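You operate a simulated robot arm through the tools that you are given. There is no shell and no other tool.

You run a simulated robot arm. Do the job below in one go: nothing can be reset, and whatever is moved stays where it is left.

JOB
Trim the air monitor to 20.9 %, then get a GOOD air test.
Fine: shut the blue knob cover again; hold AIR TEST till GOOD shows.

Only the result counts: the job must be done as asked and must still hold three seconds after the hand-in. Knocking over, shifting, dropping, spilling or breaking anything else fails it. A push-on lid holds only when it is set on centred and level and pressed home; a screw cap is set on level and turned clockwise until tight.

ROBOT AND FRAMES
A 7-joint arm with a two-finger parallel gripper, fixed in place. Base frame: the origin is at the foot of the arm, x ahead of it, y to its left, z up; the work surface is at about z = 0.76. Lengths are in m, angles in degrees, forces in N, time in s.
With the tool pointing down near the work surface it reaches from about 0.1 to 0.48 m from the base axis. Its first joint turns from -166.0 to 166.0 degrees. Payload 1.57 kg.
The tool frame sits at the grasp point between the pads (the TCP): z along the fingers, y along the line on which they close. The tips reach 0.03 m beyond it. The gripper opens to 0.08 m. The fingers are 0.017 m wide and 0.012 m thick; the gripper's body (0.04 by 0.082 m) begins 0.08 m behind the TCP.
Orientation is told as [roll, pitch, yaw] about the base's x, y, z axes, in that order, counted from this pose: with the fingers straight down and closing along the base's y, the tool's x points along the base's -x, its y along +y and its z along -z.

CONTROLS
- The arm moves only by the tool drive_tool. Its argument "increments" is one flat list of numbers, 7 for each row, row after row: the shift along the tool's x, y, z in units of 50 mm (1.0 is 50 mm), then the turn, a rotation vector about the tool's x, y, z in units of 4 degrees (1.0 is 4 degrees), then the closure, from 0 (fully open) to 1 (shut). In form: [x, y, z, ax, ay, az, grip, x, y, z, ax, ay, az, grip, ...]. A call has 1 to 20 rows; each row shifts and turns the commanded pose from where the row before left it, along the tool's axes as they then stand. A call with a number of a shift or a turn outside -1 to 1 is refused whole. Rows are played at 5 a second. More than 0.05 m and 8.6 degrees between two rows, or a gripper value outside its range, and nothing of the call is played. Where a pose cannot be reached the arm comes as near as it can. A force on the tool above 60 N (or 10 N above the force at the start of the call, whichever is more), or a blocked arm, ends the call early, and 0.2 s more pass. Each finger travels about 0.072 m/s and halts on what it meets, pressing with about 27 N; the grip force reading is that of the motor and also rises with nothing between the fingers. The clock runs only during rows and for 0.2 s after the last one: add rows that do not move to give the fingers time. It gives the time, the measured TCP pose, the force on the tool (base axes), the opening and the grip force at its end, in the units of the frame above (readings bear some noise), with the torque about the TCP (base axes, N m) and any sound that the robot's microphone picked up.
- Cameras (640 x 400 px; columns grow to the right, rows downward): "scene" is fixed at [0.0478, 0.6528, 1.6487]; the picture's right is [-0.91, -0.42, 0.00], its down [-0.16, 0.35, -0.92] and it looks along [0.39, -0.83, -0.39] (base axes); focal length 340 px, centre (320, 200). "wrist" rides on the gripper at [0.072, -0.007, -0.122] in the tool frame; the picture's right is [0.09, 1.00, 0.00], its down [-0.84, 0.08, -0.54] and it looks along [-0.54, 0.05, 0.84] (tool axes); focal length 238 px, centre (320, 200). There is no depth. A picture from a camera that has moved, and an enlarged one, comes with that camera's place and axes in the base frame and with its lens. The place of the scene camera against the robot may be out by one fixed shift of up to 0.025 m in any direction.
- camera(camera): a new picture of that camera. The clock stands still meanwhile.
- slide_trunk(by): slides the trunk up (or, below 0, down) by that many m; the arm rides with it, the base frame stays. It gives what a move gives, with no picture.
- inspect(camera, box): a new picture of the part [left, top, right, bottom] of that camera's present view, enlarged. The clock stands still meanwhile.
- sign_off(): hands the job in; it is judged then, once.

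Places have to be worked out from the pictures, the camera data and where the tool is seen. Open the gripper and draw the arm clear of the work before you hand the job in, unless the task says otherwise.

The tools are called after ">>>" by a JSON object that holds its "op" and its "data". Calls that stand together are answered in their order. drive_tool: Moves the arm, as the interface text tells. Its arguments: {"type":"object","properties":{"increments":{"type":"array"}},"required":["increments"]} The other tools are called the same way: slide_trunk (by) slides the trunk up or down; camera (camera) takes a picture; inspect (camera, box) takes an enlarged picture of a part of a camera's view; sign_off () hands the job in.

At the start:

```text
t: 0.0
tcp_pos: [0.4357, -0.236, 1.342]
orientation: [0.0, -0.1, 0.1]
wrist_force: [-0.3, 1.2, 0.2]
wrist_torque: [0.02, -0.03, 0.03]
grip_width: 0.0801
gripper_force: 0.0
trunk travel left (down, up): [-0.85, 0.14]
```

scene: 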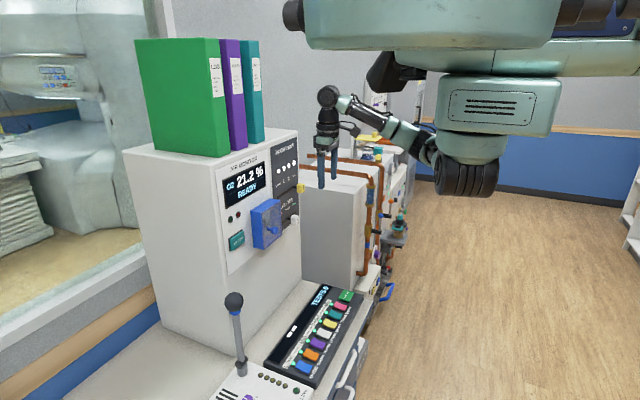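
wrist: 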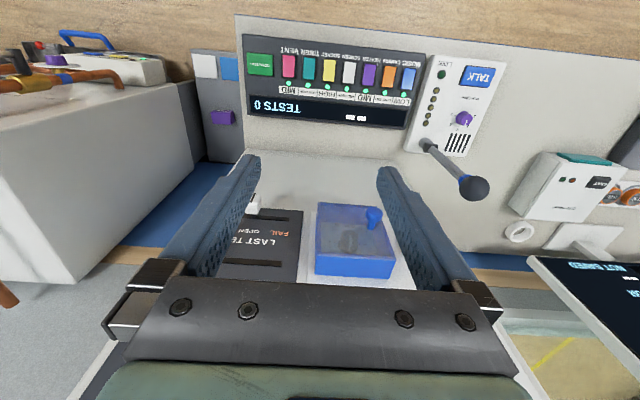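

The first pictures show an air monitor reading 21.2 % READY, with a blue translucent knob cover and a teal button to its left. I'll enlarge both views to learn the layout.

>>> {"op": "inspect", "data": {"camera": "scene", "box": [200, 130, 320, 290]}}

>>> {"op": "inspect", "data": {"camera": "wrist", "box": [200, 140, 480, 310]}}

>>> {"op": "inspect", "data": {"camera": "scene", "box": [120, 120, 400, 400]}}

```text
2.50 times, centred on (260, 210) of scene
camera zoom: at [0.0478, 0.6528, 1.6487], right [-0.91, -0.42, 0.0], down [-0.16, 0.35, -0.92], along [0.39, -0.83, -0.39], focal length 850 px, centre (470, 175)
```

zoom: 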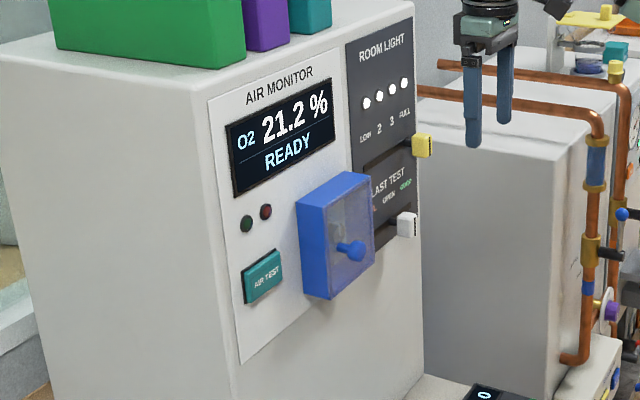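

```text
2.29 times, centred on (340, 225) of wrist
camera zoom: at [0.3641, -0.2423, 1.4651], right [-0.09, 1.0, 0.0], down [0.84, 0.08, 0.54], along [0.54, 0.05, -0.84], focal length 545 px, centre (274, 143)
```

zoom: 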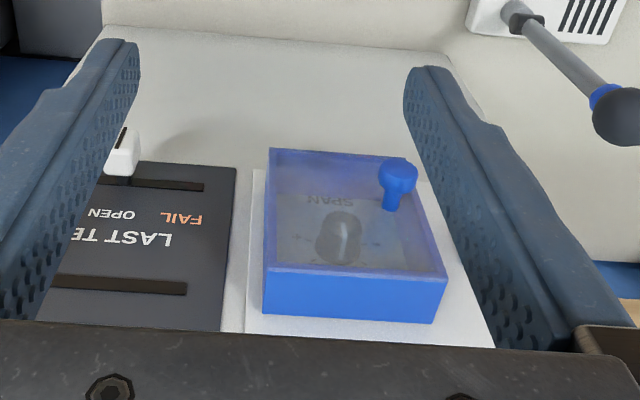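

```text
1.43 times, centred on (260, 260) of scene
camera zoom: at [0.0478, 0.6528, 1.6487], right [-0.91, -0.42, 0.0], down [-0.16, 0.35, -0.92], along [0.39, -0.83, -0.39], focal length 486 px, centre (406, 114)
```

zoom: 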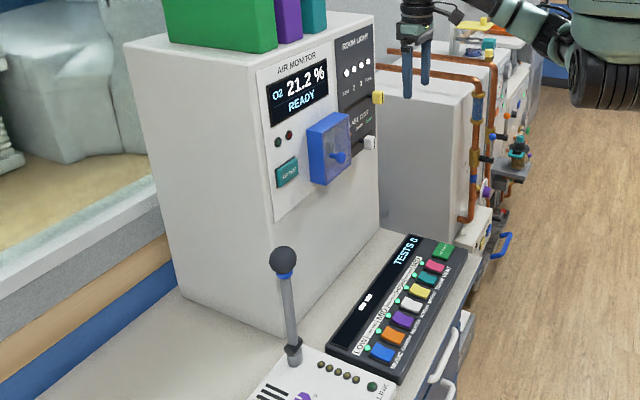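

The cover's front face seems to sit near x≈0.61, y≈-0.16, z≈1.16, with the panel face near x≈0.65. I'll zoom in harder on the cover, its handle and the button to find the hinge side.

>>> {"op": "inspect", "data": {"camera": "scene", "box": [245, 185, 295, 255]}}

>>> {"op": "inspect", "data": {"camera": "wrist", "box": [300, 190, 410, 290]}}

>>> {"op": "inspect", "data": {"camera": "scene", "box": [215, 150, 305, 210]}}

```text
5.71 times, centred on (270, 220) of scene
camera zoom: at [0.0478, 0.6528, 1.6487], right [-0.91, -0.42, 0.0], down [-0.16, 0.35, -0.92], along [0.39, -0.83, -0.39], focal length 1942 px, centre (606, 86)
```

zoom: 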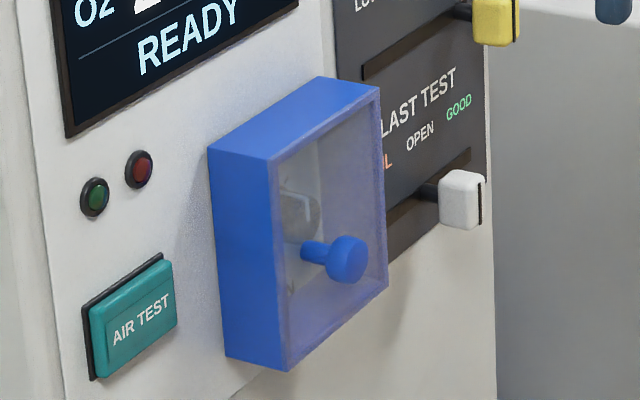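

```text
4.00 times, centred on (355, 240) of wrist
camera zoom: at [0.3641, -0.2423, 1.4651], right [-0.09, 1.0, 0.0], down [0.84, 0.08, 0.54], along [0.54, 0.05, -0.84], focal length 953 px, centre (180, 40)
```

zoom: 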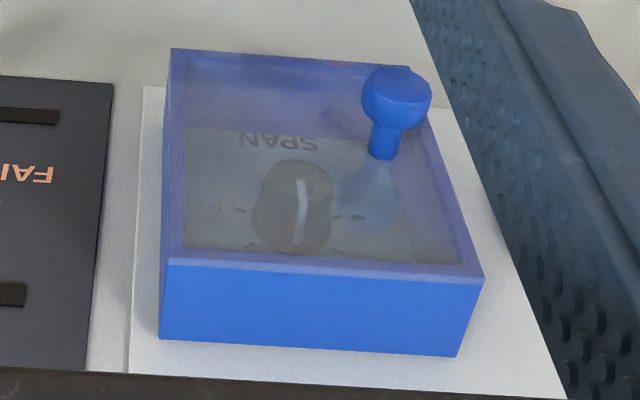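

```text
6.67 times, centred on (260, 180) of scene
camera zoom: at [0.0478, 0.6528, 1.6487], right [-0.91, -0.42, 0.0], down [-0.16, 0.35, -0.92], along [0.39, -0.83, -0.39], focal length 2266 px, centre (720, 333)
```

zoom: 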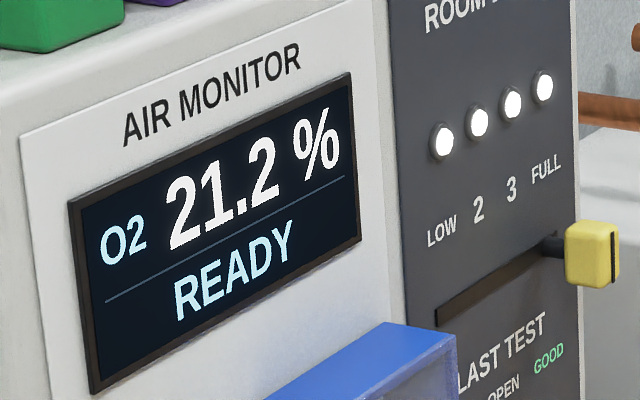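

The handle sits on the cover's +y side at mid-height, so the hinge should be the -y vertical edge. "+" is on the knob's right, so lowering from 21.2 to 20.9 should mean turning counterclockwise. I begin tilting the tool to point at the panel (+x), turning about tool y.

>>> {"op": "drive_tool", "data": {"increments": [0, 0, 0, 0, -1, 0, 0, 0, 0, 0, 0, -1, 0, 0, 0, 0, 0, 0, -1, 0, 0, 0, 0, 0, 0, -1, 0, 0, 0, 0, 0, 0, -1, 0, 0, 0, 0, 0, 0, -1, 0, 0, 0, 0, 0, 0, -1, 0, 0, 0, 0, 0, 0, -1, 0, 0]}}

>>> {"op": "camera", "data": {"camera": "scene"}}

```text
t: 1.8
tcp_pos: [0.4364, -0.2358, 1.3426]
orientation: [-0.1, -32.1, 0.0]
wrist_force: [0.2, 0.1, -0.4]
wrist_torque: [-0.01, 0.04, -0.02]
grip_width: 0.0801
gripper_force: 0.1
trunk travel left (down, up): [-0.85, 0.14]
```

```text
taken
```

scene: 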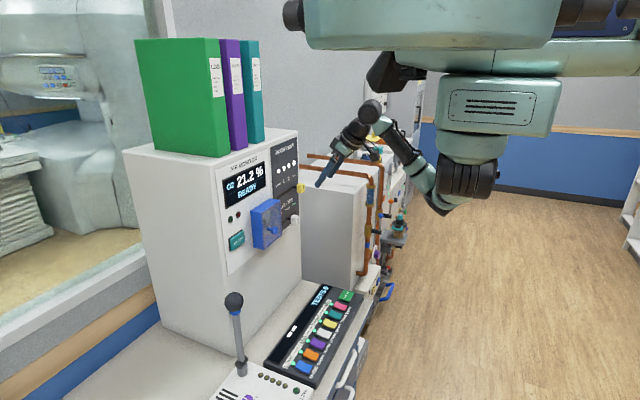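

The tilt behaves as expected (pitch -32°) with the arm clear of everything. I continue the turn to -90°.

>>> {"op": "drive_tool", "data": {"increments": [0, 0, 0, 0, -1, 0, 0, 0, 0, 0, 0, -1, 0, 0, 0, 0, 0, 0, -1, 0, 0, 0, 0, 0, 0, -1, 0, 0, 0, 0, 0, 0, -1, 0, 0, 0, 0, 0, 0, -1, 0, 0, 0, 0, 0, 0, -1, 0, 0, 0, 0, 0, 0, -1, 0, 0, 0, 0, 0, 0, -1, 0, 0, 0, 0, 0, 0, -1, 0, 0, 0, 0, 0, 0, -1, 0, 0, 0, 0, 0, 0, -1, 0, 0, 0, 0, 0, 0, -1, 0, 0, 0, 0, 0, 0, -1, 0, 0, 0, 0, 0, 0, -0.48, 0, 0]}}

>>> {"op": "camera", "data": {"camera": "scene"}}

>>> {"op": "camera", "data": {"camera": "wrist"}}

```text
t: 5.0
tcp_pos: [0.4351, -0.2368, 1.3436]
orientation: [-99.4, -89.9, 99.4]
wrist_force: [-0.2, -0.7, 0.3]
wrist_torque: [0.0, -0.01, 0.01]
grip_width: 0.0799
gripper_force: 0.0
trunk travel left (down, up): [-0.85, 0.14]
```

```text
taken
```

scene: 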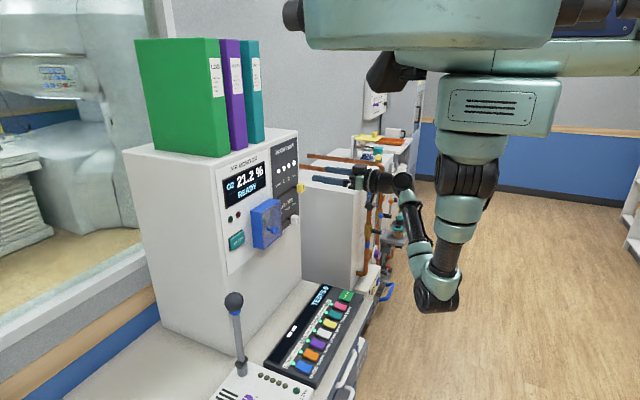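

```text
taken
camera wrist: at [0.3132, -0.2421, 1.2718], right [0.0, 1.0, -0.09], down [-0.54, 0.08, 0.84], along [0.84, 0.05, 0.54], focal length 238 px, centre (320, 200)
```

wrist: 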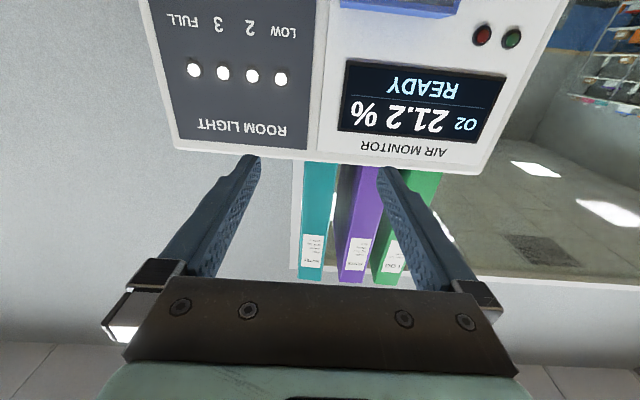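

The tool now points along +x at the panel, camera underneath. I move down and toward +y, staying about 0.15 m off the cover, to view the panel squarely.

>>> {"op": "drive_tool", "data": {"increments": [0.45, 0.26, -0.05, 0, 0, 0, 0, 0.45, 0.26, -0.05, 0, 0, 0, 0, 0.45, 0.26, -0.05, 0, 0, 0, 0, 0.45, 0.26, -0.05, 0, 0, 0, 0, 0.45, 0.26, -0.05, 0, 0, 0, 0, 0.45, 0.26, -0.05, 0, 0, 0, 0, 0.45, 0.26, -0.05, 0, 0, 0, 0, 0.45, 0.26, -0.05, 0, 0, 0, 0]}}

>>> {"op": "camera", "data": {"camera": "scene"}}

>>> {"op": "camera", "data": {"camera": "wrist"}}

```text
t: 6.8
tcp_pos: [0.4138, -0.131, 1.1632]
orientation: [-57.9, -89.9, 57.9]
wrist_force: [0.0, -0.4, 0.3]
wrist_torque: [0.02, -0.01, -0.02]
grip_width: 0.0801
gripper_force: 0.1
trunk travel left (down, up): [-0.85, 0.14]
```

```text
taken
```

scene: 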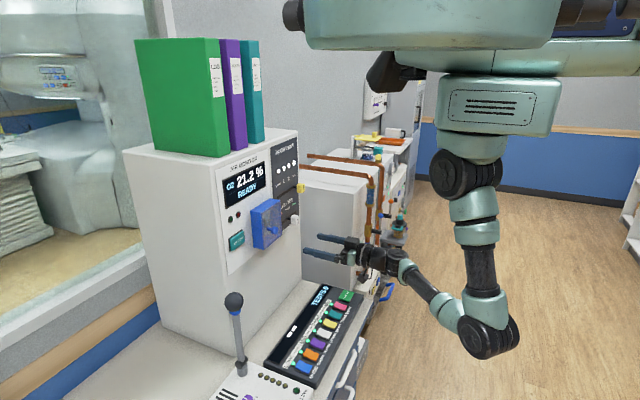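

```text
taken
camera wrist: at [0.2912, -0.1369, 1.0921], right [0.0, 1.0, -0.09], down [-0.54, 0.08, 0.84], along [0.84, 0.05, 0.54], focal length 238 px, centre (320, 200)
```

wrist: 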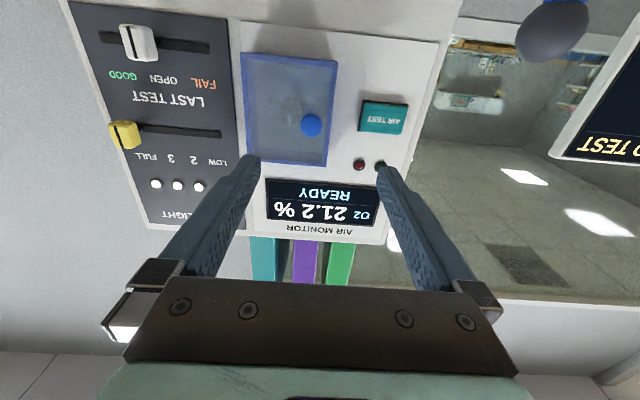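

Good view: cover with its blue handle to the right (+y), AIR TEST button beyond. I'll zoom in to measure the handle, cover edges and button.

>>> {"op": "inspect", "data": {"camera": "wrist", "box": [220, 30, 420, 180]}}

>>> {"op": "inspect", "data": {"camera": "wrist", "box": [230, 160, 390, 250]}}

>>> {"op": "inspect", "data": {"camera": "scene", "box": [215, 150, 375, 290]}}

```text
2.67 times, centred on (320, 105) of wrist
camera zoom: at [0.2912, -0.1369, 1.0921], right [0.0, 1.0, -0.09], down [-0.54, 0.08, 0.84], along [0.84, 0.05, 0.54], focal length 636 px, centre (320, 453)
```

zoom: 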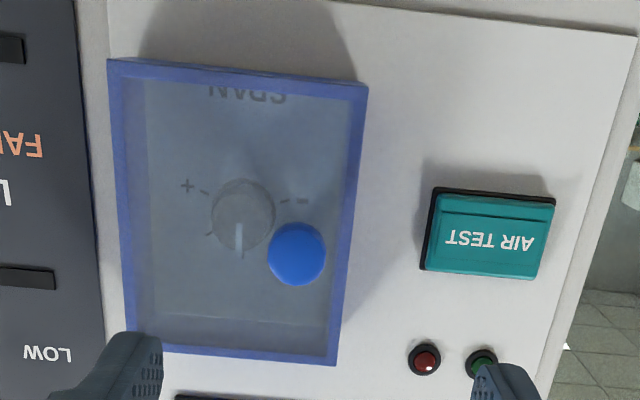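

```text
4.00 times, centred on (310, 205) of wrist
camera zoom: at [0.2912, -0.1369, 1.0921], right [0.0, 1.0, -0.09], down [-0.54, 0.08, 0.84], along [0.84, 0.05, 0.54], focal length 953 px, centre (360, 180)
```

zoom: 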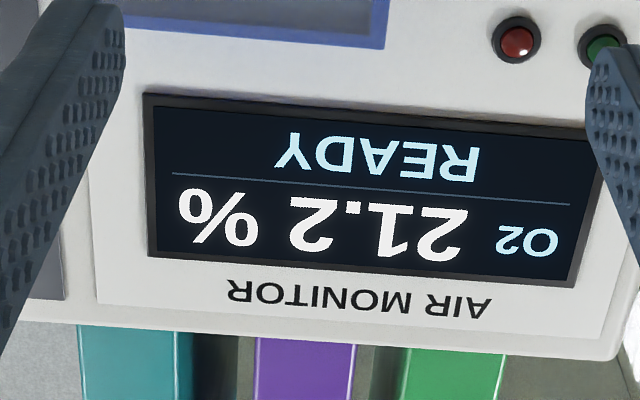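

```text
2.86 times, centred on (295, 220) of scene
camera zoom: at [0.0478, 0.6528, 1.6487], right [-0.91, -0.42, 0.0], down [-0.16, 0.35, -0.92], along [0.39, -0.83, -0.39], focal length 971 px, centre (391, 143)
```

zoom: 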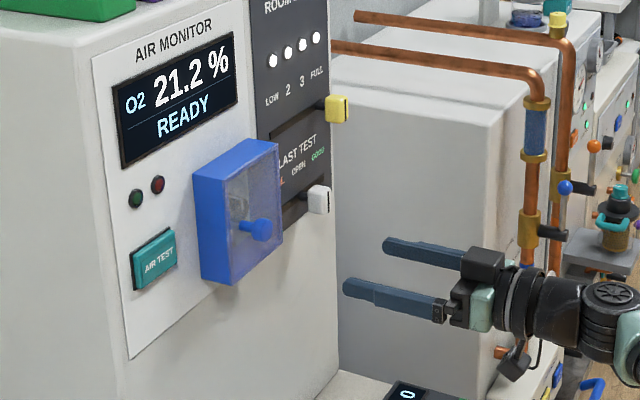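

Triangulating the two wrist views: handle head front ≈ (0.568, -0.139, 1.169), cover front x≈0.600 spanning y -0.225…-0.115, z 1.106…1.233, panel face x≈0.643, knob ≈ (y -0.169, z 1.167), button ≈ (0.63, -0.042, 1.167). I approach the handle, stopping just short of it to check alignment.

>>> {"op": "drive_tool", "data": {"increments": [-0.02, -0.03, 0.46, 0, 0, 0, 0, -0.02, -0.03, 0.46, 0, 0, 0, 0, -0.02, -0.03, 0.46, 0, 0, 0, 0, -0.02, -0.03, 0.46, 0, 0, 0, 0, -0.02, -0.03, 0.46, 0, 0, 0, 0, 0, 0, 0, 0, 0, 0, 0]}}

>>> {"op": "camera", "data": {"camera": "wrist"}}

>>> {"op": "inspect", "data": {"camera": "scene", "box": [215, 150, 375, 290]}}

```text
t: 8.2
tcp_pos: [0.5293, -0.1393, 1.1688]
orientation: [18.2, -89.9, -18.3]
wrist_force: [-0.1, -0.1, 0.0]
wrist_torque: [0.0, 0.01, -0.01]
grip_width: 0.0802
gripper_force: 0.0
trunk travel left (down, up): [-0.85, 0.14]
```

```text
taken
camera wrist: at [0.4082, -0.1457, 1.0967], right [0.0, 1.0, -0.09], down [-0.54, 0.08, 0.84], along [0.84, 0.05, 0.54], focal length 238 px, centre (320, 200)
```

wrist: 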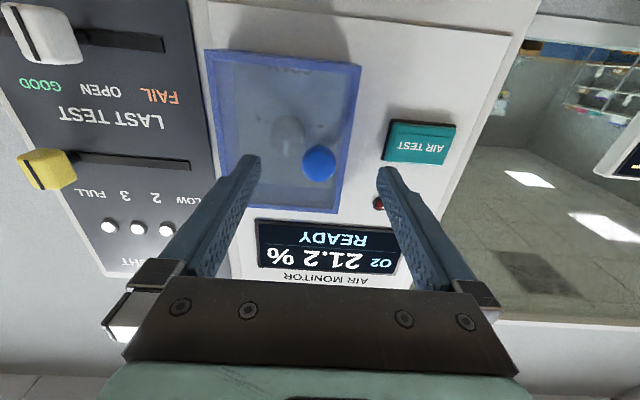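

```text
2.86 times, centred on (295, 220) of scene
camera zoom: at [0.0478, 0.6528, 1.6487], right [-0.91, -0.42, 0.0], down [-0.16, 0.35, -0.92], along [0.39, -0.83, -0.39], focal length 971 px, centre (391, 143)
```

zoom: 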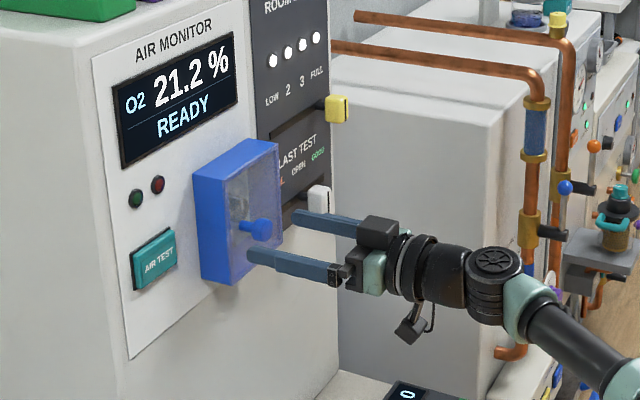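

The handle lies right on the line between the finger tips. I advance 34 mm so the pads straddle the head with tips still short of the cover plate, then close.

>>> {"op": "drive_tool", "data": {"increments": [0, 0, 0.24, 0, 0, 0, 0, 0, 0, 0.24, 0, 0, 0, 0, 0, 0, 0.2, 0, 0, 0, 0, 0, 0, 0, 0, 0, 0, 0.3, 0, 0, 0, 0, 0, 0, 0.6, 0, 0, 0, 0, 0, 0, 1, 0, 0, 0, 0, 0, 0, 1, 0, 0, 0, 0, 0, 0, 1]}}

>>> {"op": "camera", "data": {"camera": "wrist"}}

>>> {"op": "inspect", "data": {"camera": "scene", "box": [215, 150, 375, 290]}}

```text
t: 10.0
tcp_pos: [0.5652, -0.1399, 1.1661]
orientation: [33.2, -90.0, -33.4]
wrist_force: [1.0, -4.8, 0.6]
wrist_torque: [-0.01, 0.05, -0.08]
grip_width: 0.0254
gripper_force: 36.3
trunk travel left (down, up): [-0.85, 0.14]
```

```text
taken
camera wrist: at [0.443, -0.1461, 1.0955], right [0.0, 1.0, -0.09], down [-0.54, 0.08, 0.84], along [0.84, 0.05, 0.54], focal length 238 px, centre (320, 200)
```

wrist: 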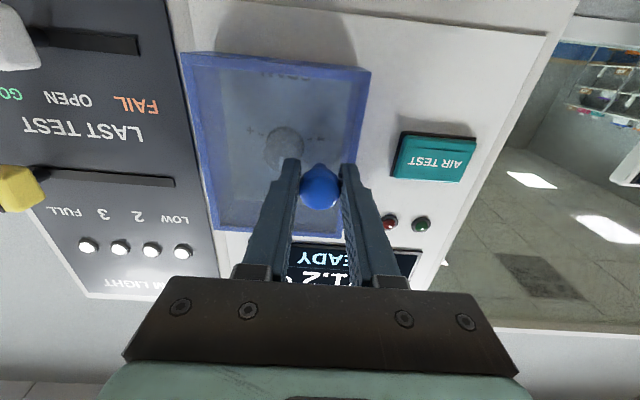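

```text
2.86 times, centred on (295, 220) of scene
camera zoom: at [0.0478, 0.6528, 1.6487], right [-0.91, -0.42, 0.0], down [-0.16, 0.35, -0.92], along [0.39, -0.83, -0.39], focal length 971 px, centre (391, 143)
```

zoom: 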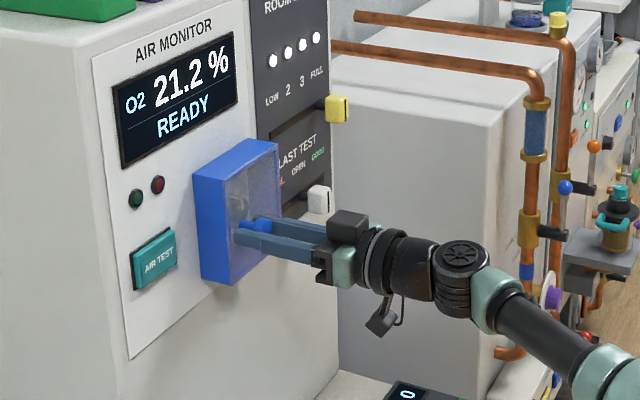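

The grip holds the 25 mm head (force reads a small y bias only). I start the opening arc about the -y edge: two 4° steps, and watch the forces.

>>> {"op": "drive_tool", "data": {"increments": [0, -0.114, -0.114, -1, 0, 0, 1, 0, -0.114, -0.114, -1, 0, 0, 1, 0, 0, 0, 0, 0, 0, 1]}}

>>> {"op": "inspect", "data": {"camera": "scene", "box": [215, 150, 375, 290]}}

>>> {"op": "camera", "data": {"camera": "wrist"}}

```text
t: 10.8
tcp_pos: [0.5532, -0.1509, 1.1662]
orientation: [23.8, -90.0, -15.9]
wrist_force: [-0.7, -1.9, -1.1]
wrist_torque: [0.1, 0.11, -0.17]
grip_width: 0.0253
gripper_force: 37.3
trunk travel left (down, up): [-0.85, 0.14]
```

```text
2.86 times, centred on (295, 220) of scene
camera zoom: at [0.0478, 0.6528, 1.6487], right [-0.91, -0.42, 0.0], down [-0.16, 0.35, -0.92], along [0.39, -0.83, -0.39], focal length 971 px, centre (391, 143)
```

zoom: 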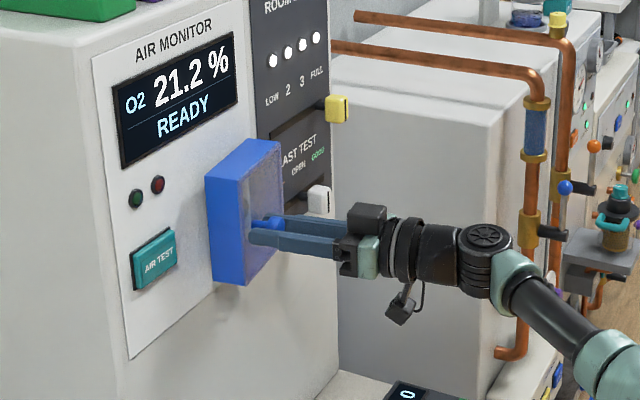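

```text
taken
camera wrist: at [0.4339, -0.1741, 1.0957], right [-0.14, 0.99, -0.09], down [-0.55, 0.0, 0.84], along [0.83, 0.17, 0.54], focal length 238 px, centre (320, 200)
```

wrist: 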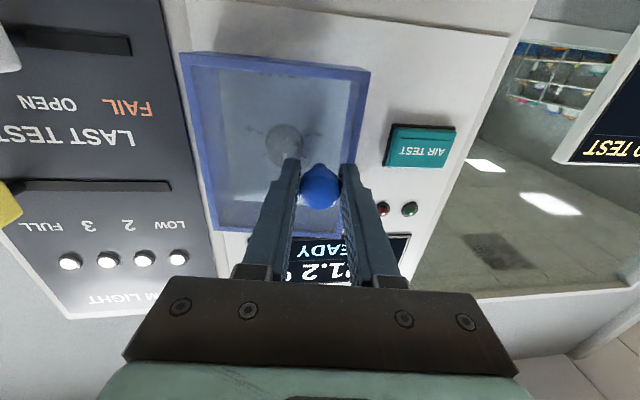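

The cover swings open smoothly on the assumed hinge with hardly any force. I continue the same arc to about 40°.

>>> {"op": "drive_tool", "data": {"increments": [0, -0.114, -0.114, -1, 0, 0, 1, 0, -0.114, -0.114, -1, 0, 0, 1, 0, -0.114, -0.114, -1, 0, 0, 1, 0, -0.114, -0.114, -1, 0, 0, 1, 0, -0.114, -0.114, -1, 0, 0, 1, 0, -0.114, -0.114, -1, 0, 0, 1, 0, -0.114, -0.114, -1, 0, 0, 1, 0, -0.114, -0.114, -1, 0, 0, 1, 0, 0, 0, 0, 0, 0, 1]}}

>>> {"op": "camera", "data": {"camera": "scene"}}

>>> {"op": "camera", "data": {"camera": "wrist"}}

```text
t: 12.8
tcp_pos: [0.5264, -0.2081, 1.1677]
orientation: [67.5, -89.8, -27.2]
wrist_force: [-21.0, 5.8, -11.7]
wrist_torque: [-0.05, 0.01, 0.29]
grip_width: 0.0253
gripper_force: 36.7
trunk travel left (down, up): [-0.85, 0.14]
```

```text
taken
```

scene: 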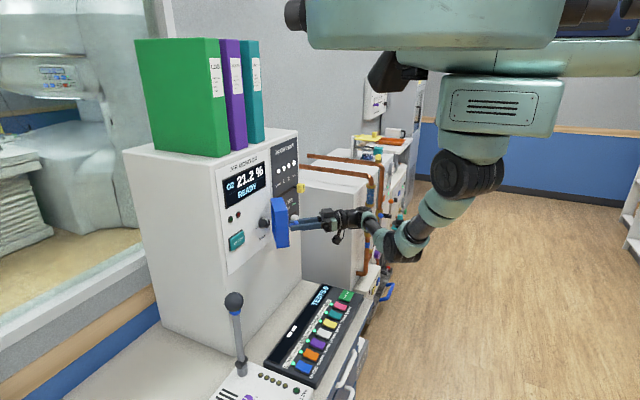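

```text
taken
camera wrist: at [0.4369, -0.2917, 1.0959], right [-0.64, 0.76, -0.09], down [-0.46, -0.29, 0.84], along [0.61, 0.58, 0.54], focal length 238 px, centre (320, 200)
```

wrist: 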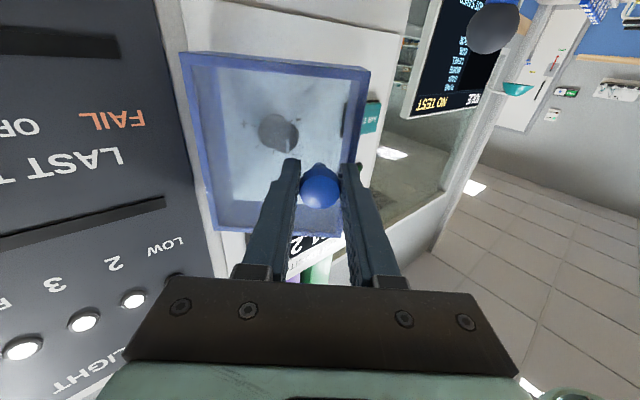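

The cover is about 40° open and the knob is exposed, but radial force is building to ~21 N. I release the handle here, let it settle, and back straight off along the tool axis.

>>> {"op": "drive_tool", "data": {"increments": [0, 0, 0, 0, 0, 0, 0.7, 0, 0, 0, 0, 0, 0, 0.3, 0, 0, 0, 0, 0, 0, 0.3, 0, 0, -0.3, 0, 0, 0, 0.3, 0, 0, -0.4, 0, 0, 0, 0.3, 0, 0, -0.5, 0, 0, 0, 0.3, 0, 0, -0.5, 0, 0, 0, 0.3]}}

>>> {"op": "camera", "data": {"camera": "scene"}}

>>> {"op": "camera", "data": {"camera": "wrist"}}

```text
t: 14.4
tcp_pos: [0.4623, -0.2644, 1.1698]
orientation: [-35.1, -89.9, 75.1]
wrist_force: [0.8, 0.1, -0.1]
wrist_torque: [-0.02, 0.0, -0.02]
grip_width: 0.0561
gripper_force: 0.0
trunk travel left (down, up): [-0.85, 0.14]
```

```text
taken
```

scene: 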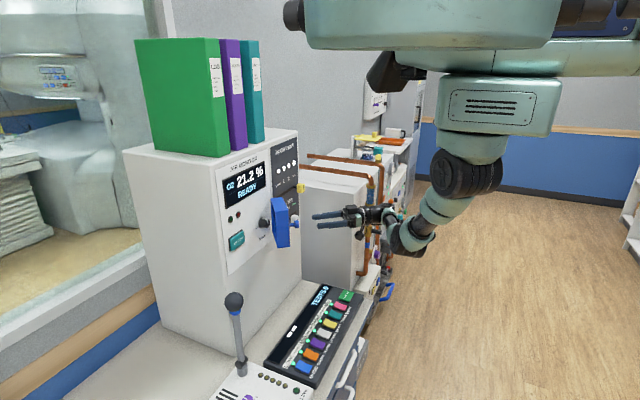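

```text
taken
camera wrist: at [0.3739, -0.3477, 1.0982], right [-0.64, 0.76, -0.09], down [-0.46, -0.29, 0.84], along [0.61, 0.58, 0.54], focal length 238 px, centre (320, 200)
```

wrist: 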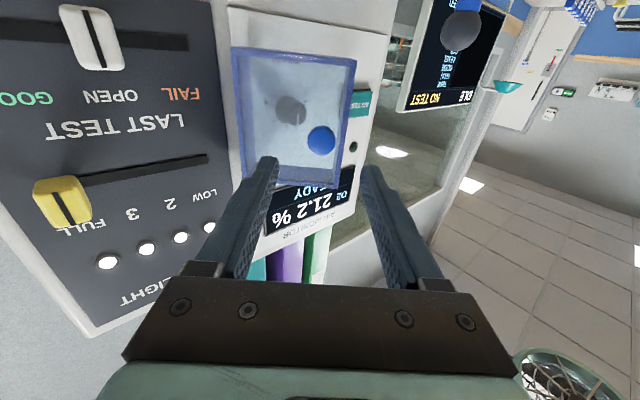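

The cover stays where I left it. I turn the tool back to point straight at the panel, close the fingers, and shift over to the +y side of the cover, still standing off.

>>> {"op": "drive_tool", "data": {"increments": [0, 0, 0, 1, 0, 0, 0.6, 0, 0, 0, 1, 0, 0, 1, 0, 0, 0, 1, 0, 0, 1, 0, 0, 0, 1, 0, 0, 1, 0, 0, 0, 1, 0, 0, 1, 0, 0, 0, 1, 0, 0, 1, 0, 0, 0, 1, 0, 0, 1, 0, 0, 0, 1, 0, 0, 1, 0, 0, 0, 1, 0, 0, 1, 0, 0, 0, 1, 0, 0, 1, 0, 0.5, -0.03, 0, 0, 0, 1, 0, 0.6, -0.03, 0, 0, 0, 1, 0, 0.6, -0.03, 0, 0, 0, 1, 0, 0.6, -0.03, 0, 0, 0, 1, 0, 0.6, -0.03, 0, 0, 0, 1, 0, 0.6, -0.03, 0, 0, 0, 1, 0, 0, 0, 0, 0, 0, 1]}}

>>> {"op": "camera", "data": {"camera": "wrist"}}

>>> {"op": "inspect", "data": {"camera": "scene", "box": [215, 150, 375, 290]}}

```text
t: 18.0
tcp_pos: [0.4546, -0.088, 1.1703]
orientation: [20.4, -90.0, -20.4]
wrist_force: [0.1, 0.7, 0.3]
wrist_torque: [-0.02, 0.02, 0.02]
grip_width: 0.0
gripper_force: 21.3
trunk travel left (down, up): [-0.85, 0.14]
```

```text
taken
camera wrist: at [0.3322, -0.0954, 1.0975], right [0.0, 1.0, -0.09], down [-0.54, 0.08, 0.84], along [0.84, 0.05, 0.54], focal length 238 px, centre (320, 200)
```

wrist: 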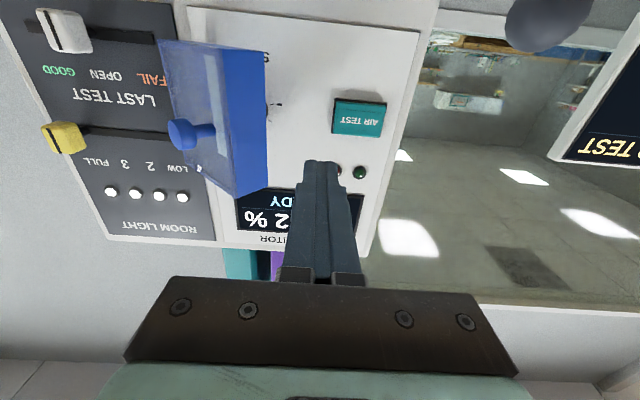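

```text
2.86 times, centred on (295, 220) of scene
camera zoom: at [0.0478, 0.6528, 1.6487], right [-0.91, -0.42, 0.0], down [-0.16, 0.35, -0.92], along [0.39, -0.83, -0.39], focal length 971 px, centre (391, 143)
```

zoom: 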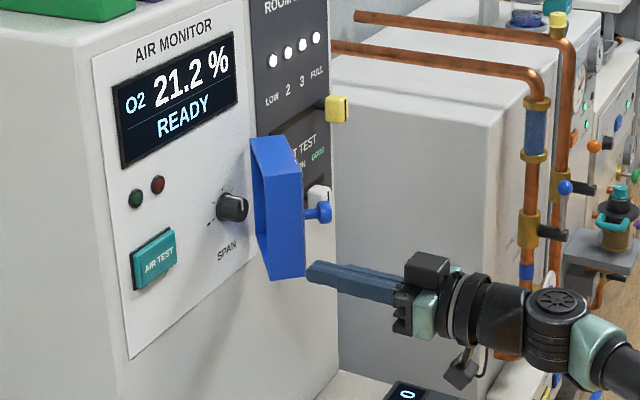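

Measured from this view, the cover's inner edge is at ≈(0.577, -0.146), i.e. ~40° open, and the fingers are clear at y=-0.088. I move the closed fingertips in to x≈0.595 and then sweep toward -y to push the cover further open.

>>> {"op": "drive_tool", "data": {"increments": [0, 0, 0.55, 0, 0, 0, 1, 0, 0, 0.55, 0, 0, 0, 1, 0, 0, 0.55, 0, 0, 0, 1, 0, 0, 0.55, 0, 0, 0, 1, 0, -0.3, 0, 0, 0, 0, 1, 0, -0.3, 0, 0, 0, 0, 1, 0, -0.3, 0, 0, 0, 0, 1, 0, -0.3, 0, 0, 0, 0, 1, 0, 0, 0, 0, 0, 0, 1]}}

>>> {"op": "camera", "data": {"camera": "wrist"}}

>>> {"op": "inspect", "data": {"camera": "scene", "box": [215, 150, 375, 290]}}

```text
t: 20.0
tcp_pos: [0.5611, -0.1361, 1.1675]
orientation: [-16.4, -89.7, 18.0]
wrist_force: [-31.8, 36.0, -5.5]
wrist_torque: [0.3, 0.28, -0.25]
grip_width: 0.0
gripper_force: 21.4
trunk travel left (down, up): [-0.85, 0.14]
```

```text
taken
camera wrist: at [0.4389, -0.1452, 1.0961], right [-0.03, 1.0, -0.09], down [-0.54, 0.06, 0.84], along [0.84, 0.07, 0.54], focal length 238 px, centre (320, 200)
```

wrist: 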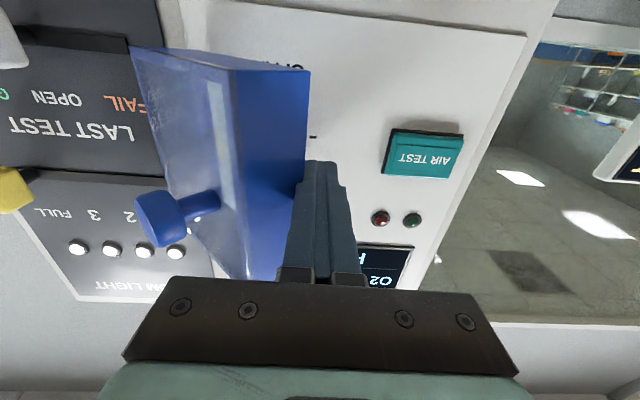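

```text
2.86 times, centred on (295, 220) of scene
camera zoom: at [0.0478, 0.6528, 1.6487], right [-0.91, -0.42, 0.0], down [-0.16, 0.35, -0.92], along [0.39, -0.83, -0.39], focal length 971 px, centre (391, 143)
```

zoom: 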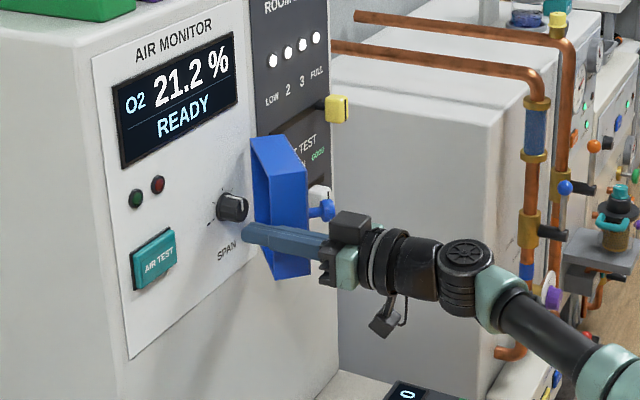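

The push is jamming (36 N along the edge normal) because the edge must swing toward -x as it opens and friction holds the finger. I relieve the load a little and then follow the edge's own arc (radius 0.11 about the hinge) so the contact point travels with it.

>>> {"op": "drive_tool", "data": {"increments": [0, 0.14, 0, 0, 0, 0, 1, 0, -0.13, -0.141, 0, 0, 0, 1, 0, -0.141, -0.13, 0, 0, 0, 1, 0, -0.152, -0.117, 0, 0, 0, 1, 0, 0, 0, 0, 0, 0, 1]}}

>>> {"op": "inspect", "data": {"camera": "scene", "box": [215, 150, 375, 290]}}

>>> {"op": "camera", "data": {"camera": "wrist"}}

```text
t: 21.2
tcp_pos: [0.5441, -0.1649, 1.1684]
orientation: [-153.4, -89.9, 153.1]
wrist_force: [-2.9, 1.9, 1.5]
wrist_torque: [-0.06, 0.03, -0.05]
grip_width: 0.0001
gripper_force: 21.3
trunk travel left (down, up): [-0.85, 0.14]
```

```text
2.86 times, centred on (295, 220) of scene
camera zoom: at [0.0478, 0.6528, 1.6487], right [-0.91, -0.42, 0.0], down [-0.16, 0.35, -0.92], along [0.39, -0.83, -0.39], focal length 971 px, centre (391, 143)
```

zoom: 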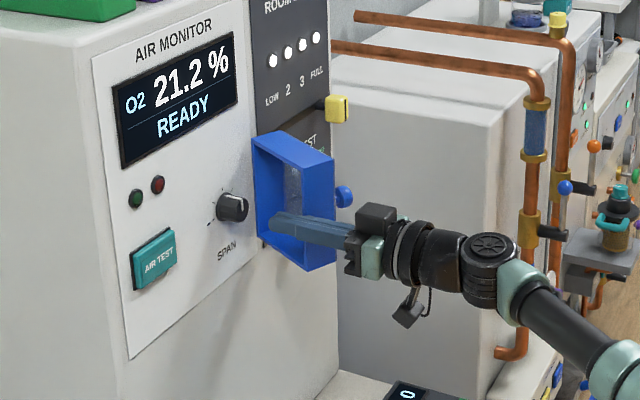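

```text
taken
camera wrist: at [0.4229, -0.1715, 1.0971], right [0.0, 1.0, -0.09], down [-0.54, 0.08, 0.84], along [0.84, 0.05, 0.54], focal length 238 px, centre (320, 200)
```

wrist: 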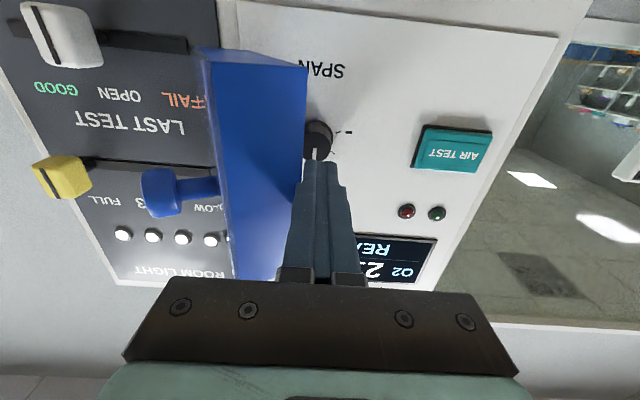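

Following the arc works with almost no force; the cover is now far open. I continue the arc to about 100°.

>>> {"op": "drive_tool", "data": {"increments": [0, -0.162, -0.103, 0, 0, 0, 1, 0, -0.17, -0.089, 0, 0, 0, 1, 0, -0.177, -0.073, 0, 0, 0, 1, 0, -0.183, -0.058, 0, 0, 0, 1, 0, -0.187, -0.042, 0, 0, 0, 1, 0, -0.19, -0.025, 0, 0, 0, 1, 0, 0, 0, 0, 0, 0, 1]}}

>>> {"op": "inspect", "data": {"camera": "scene", "box": [215, 150, 375, 290]}}

>>> {"op": "camera", "data": {"camera": "wrist"}}

```text
t: 22.8
tcp_pos: [0.5258, -0.2192, 1.1677]
orientation: [0.9, -89.9, -1.0]
wrist_force: [0.1, 1.2, -0.9]
wrist_torque: [-0.04, 0.01, -0.03]
grip_width: 0.0001
gripper_force: 21.1
trunk travel left (down, up): [-0.85, 0.14]
```

```text
2.86 times, centred on (295, 220) of scene
camera zoom: at [0.0478, 0.6528, 1.6487], right [-0.91, -0.42, 0.0], down [-0.16, 0.35, -0.92], along [0.39, -0.83, -0.39], focal length 971 px, centre (391, 143)
```

zoom: 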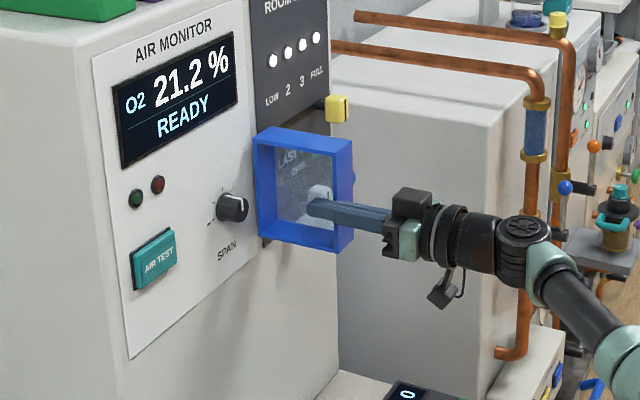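

```text
taken
camera wrist: at [0.4042, -0.2235, 1.096], right [0.0, 1.0, -0.09], down [-0.54, 0.08, 0.84], along [0.84, 0.05, 0.54], focal length 238 px, centre (320, 200)
```

wrist: 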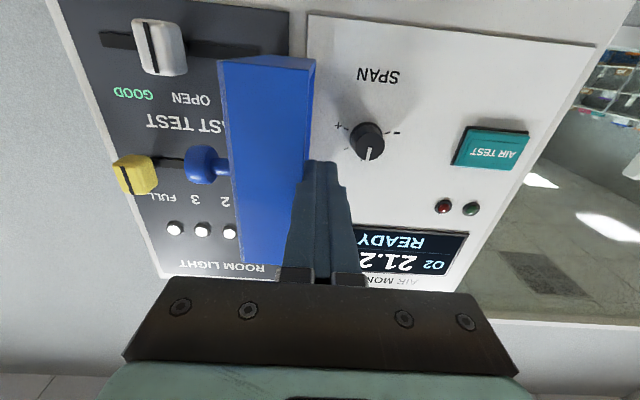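

The cover is ~92° open; I nudge it a bit further (to ~107°) for gripper clearance around the knob — the handle stays well clear of the slider knobs.

>>> {"op": "drive_tool", "data": {"increments": [0, -0.192, 0.008, 0, 0, 0, 1, 0, -0.19, 0.02, 0, 0, 0, 1, 0, -0.187, 0.03, 0, 0, 0, 1, 0, 0, 0, 0, 0, 0, 1]}}

>>> {"op": "inspect", "data": {"camera": "scene", "box": [215, 150, 375, 290]}}

>>> {"op": "camera", "data": {"camera": "wrist"}}

```text
t: 23.8
tcp_pos: [0.5282, -0.2458, 1.1692]
orientation: [3.2, -90.0, -3.0]
wrist_force: [0.0, -0.4, 0.6]
wrist_torque: [0.01, 0.03, 0.0]
grip_width: 0.0001
gripper_force: 21.5
trunk travel left (down, up): [-0.85, 0.14]
```

```text
2.86 times, centred on (295, 220) of scene
camera zoom: at [0.0478, 0.6528, 1.6487], right [-0.91, -0.42, 0.0], down [-0.16, 0.35, -0.92], along [0.39, -0.83, -0.39], focal length 971 px, centre (391, 143)
```

zoom: 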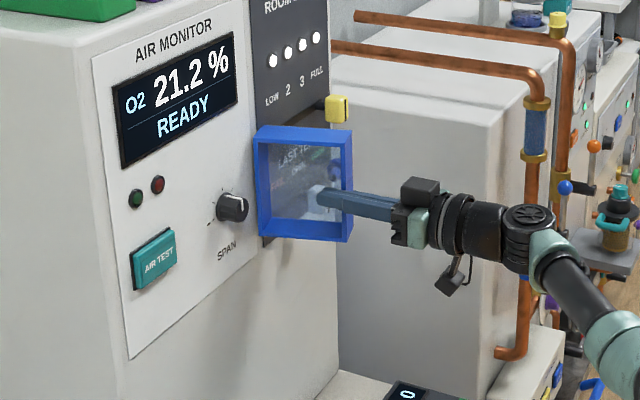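

```text
taken
camera wrist: at [0.4065, -0.251, 1.0967], right [0.0, 1.0, -0.09], down [-0.54, 0.08, 0.84], along [0.84, 0.05, 0.54], focal length 238 px, centre (320, 200)
```

wrist: 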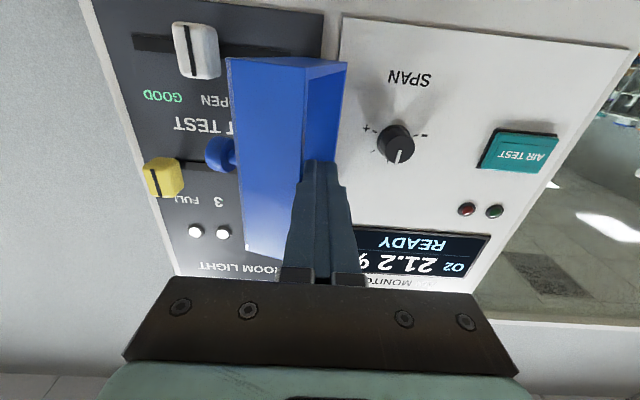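

The cover is open past 100° and holding. I back out, shift in front of the knob (≈ y -0.171, z 1.168), open the fingers and look closely.

>>> {"op": "drive_tool", "data": {"increments": [0, 0.04, -0.4, 0, 0, 0, 1, 0, 0.04, -0.5, 0, 0, 0, 1, 0, 0.3, -0.1, 0, 0, 0, 1, 0, 0.4, 0, 0, 0, 0, 0.7, 0, 0.4, 0, 0, 0, 0, 0.4, 0, 0.3, 0, 0, 0, 0, 0.3, 0, 0, 0, 0, 0, 0, 0.25, 0, 0, 0, 0, 0, 0, 0.25]}}

>>> {"op": "camera", "data": {"camera": "wrist"}}

>>> {"op": "inspect", "data": {"camera": "scene", "box": [215, 150, 375, 290]}}

```text
t: 25.6
tcp_pos: [0.4777, -0.1697, 1.1685]
orientation: [2.9, -89.8, -2.9]
wrist_force: [0.8, 0.1, -0.9]
wrist_torque: [0.01, -0.02, -0.05]
grip_width: 0.06
gripper_force: 0.2
trunk travel left (down, up): [-0.85, 0.14]
```

```text
taken
camera wrist: at [0.3566, -0.1769, 1.0973], right [0.0, 1.0, -0.09], down [-0.54, 0.08, 0.84], along [0.84, 0.05, 0.54], focal length 238 px, centre (320, 200)
```

wrist: 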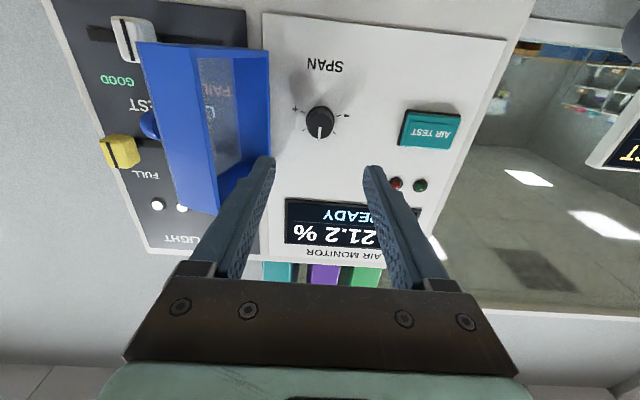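

```text
2.86 times, centred on (295, 220) of scene
camera zoom: at [0.0478, 0.6528, 1.6487], right [-0.91, -0.42, 0.0], down [-0.16, 0.35, -0.92], along [0.39, -0.83, -0.39], focal length 971 px, centre (391, 143)
```

zoom: 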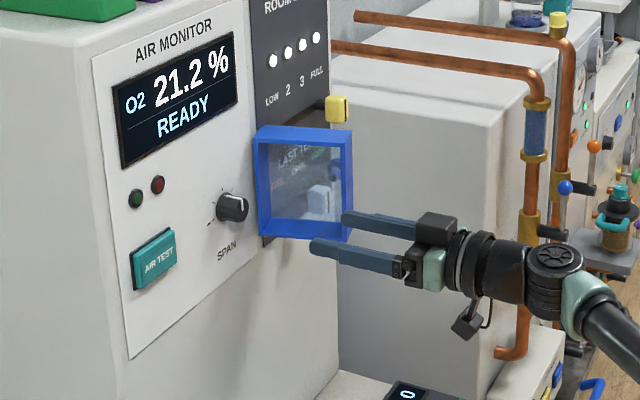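

I zoom on the knob and measure its centre, height and pointer.

>>> {"op": "inspect", "data": {"camera": "wrist", "box": [270, 70, 370, 160]}}

>>> {"op": "inspect", "data": {"camera": "scene", "box": [260, 200, 300, 250]}}

```text
4.44 times, centred on (320, 115) of wrist
camera zoom: at [0.3566, -0.1769, 1.0973], right [0.0, 1.0, -0.09], down [-0.54, 0.08, 0.84], along [0.84, 0.05, 0.54], focal length 1059 px, centre (320, 578)
```

zoom: 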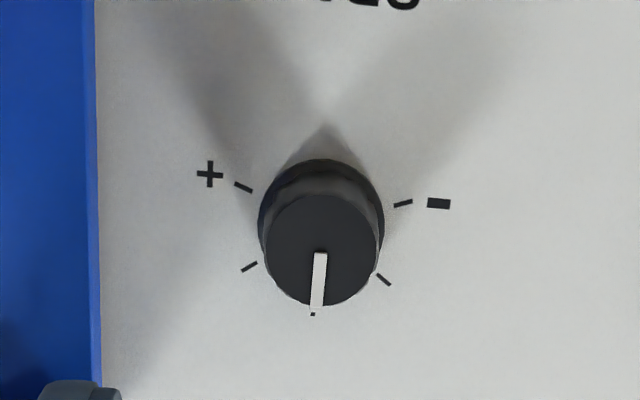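

```text
8.00 times, centred on (280, 225) of scene
camera zoom: at [0.0478, 0.6528, 1.6487], right [-0.91, -0.42, 0.0], down [-0.16, 0.35, -0.92], along [0.39, -0.83, -0.39], focal length 2719 px, centre (640, 0)
```

zoom: 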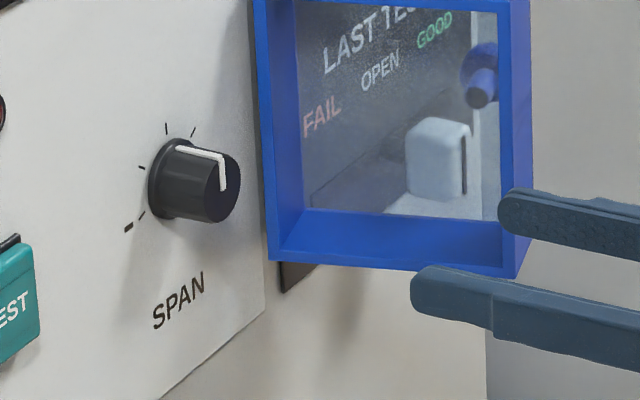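

Knob centre ≈ (y -0.170, z 1.169), front face x≈0.614, ⌀28 mm, pointer at 12 o'clock. The gripper is well lined up; I advance so the tips stop ~13 mm short of the panel, checking before closing.

>>> {"op": "drive_tool", "data": {"increments": [0, 0, 0.45, 0, 0, 0, 0.25, 0, 0, 0.45, 0, 0, 0, 0.25, 0, 0, 0.45, 0, 0, 0, 0.25, 0, 0, 0.4, 0, 0, 0, 0.25, 0, 0, 0.35, 0, 0, 0, 0.25, 0, 0, 0.3, 0, 0, 0, 0.25, 0, 0, 0, 0, 0, 0, 0.25]}}

>>> {"op": "camera", "data": {"camera": "wrist"}}

>>> {"op": "inspect", "data": {"camera": "scene", "box": [215, 150, 375, 290]}}

```text
t: 27.2
tcp_pos: [0.5997, -0.1694, 1.1676]
orientation: [15.6, -89.9, -15.5]
wrist_force: [0.6, 0.4, 0.2]
wrist_torque: [0.02, -0.01, 0.03]
grip_width: 0.06
gripper_force: 0.1
trunk travel left (down, up): [-0.85, 0.14]
```

```text
taken
camera wrist: at [0.4772, -0.1771, 1.0961], right [0.0, 1.0, -0.09], down [-0.54, 0.08, 0.84], along [0.84, 0.05, 0.54], focal length 238 px, centre (320, 200)
```

wrist: 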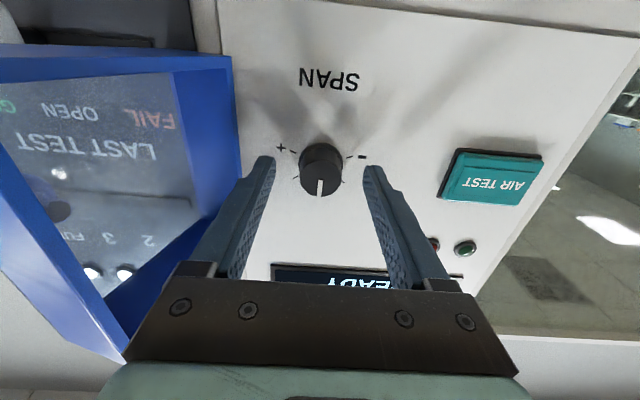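

```text
2.86 times, centred on (295, 220) of scene
camera zoom: at [0.0478, 0.6528, 1.6487], right [-0.91, -0.42, 0.0], down [-0.16, 0.35, -0.92], along [0.39, -0.83, -0.39], focal length 971 px, centre (391, 143)
```

zoom: 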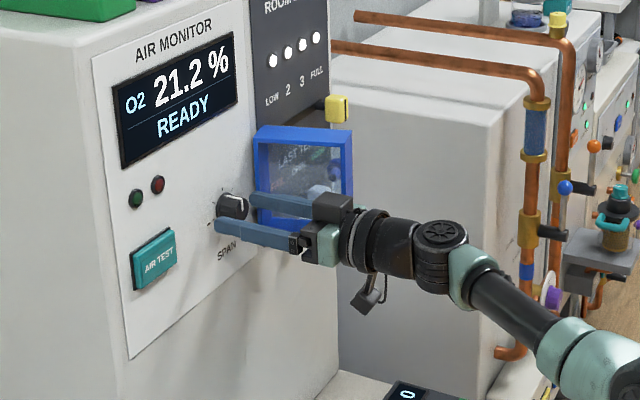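

The knob is centred between the fingers and the gripper body clears the open cover. I close on the knob.

>>> {"op": "drive_tool", "data": {"increments": [0, 0, 0, 0, 0, 0, 0.45, 0, 0, 0, 0, 0, 0, 0.6, 0, 0, 0, 0, 0, 0, 0.8, 0, 0, 0, 0, 0, 0, 0.8, 0, 0, 0, 0, 0, 0, 0.8]}}

>>> {"op": "camera", "data": {"camera": "wrist"}}

>>> {"op": "inspect", "data": {"camera": "scene", "box": [215, 150, 375, 290]}}

```text
t: 28.4
tcp_pos: [0.5987, -0.17, 1.1678]
orientation: [-11.0, -89.8, 11.0]
wrist_force: [-0.7, 2.4, 1.1]
wrist_torque: [0.03, -0.06, 0.14]
grip_width: 0.0286
gripper_force: 38.7
trunk travel left (down, up): [-0.85, 0.14]
```

```text
taken
camera wrist: at [0.4771, -0.1767, 1.0961], right [0.0, 1.0, -0.09], down [-0.54, 0.08, 0.84], along [0.84, 0.05, 0.54], focal length 238 px, centre (320, 200)
```

wrist: 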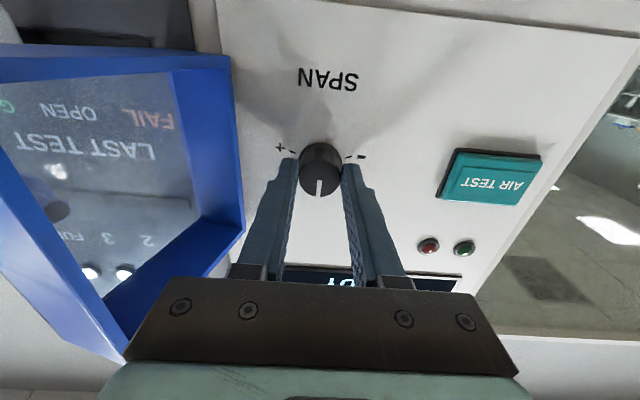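

```text
2.86 times, centred on (295, 220) of scene
camera zoom: at [0.0478, 0.6528, 1.6487], right [-0.91, -0.42, 0.0], down [-0.16, 0.35, -0.92], along [0.39, -0.83, -0.39], focal length 971 px, centre (391, 143)
```

zoom: 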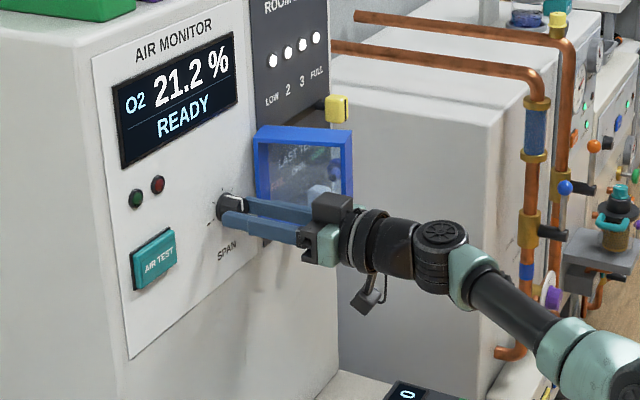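

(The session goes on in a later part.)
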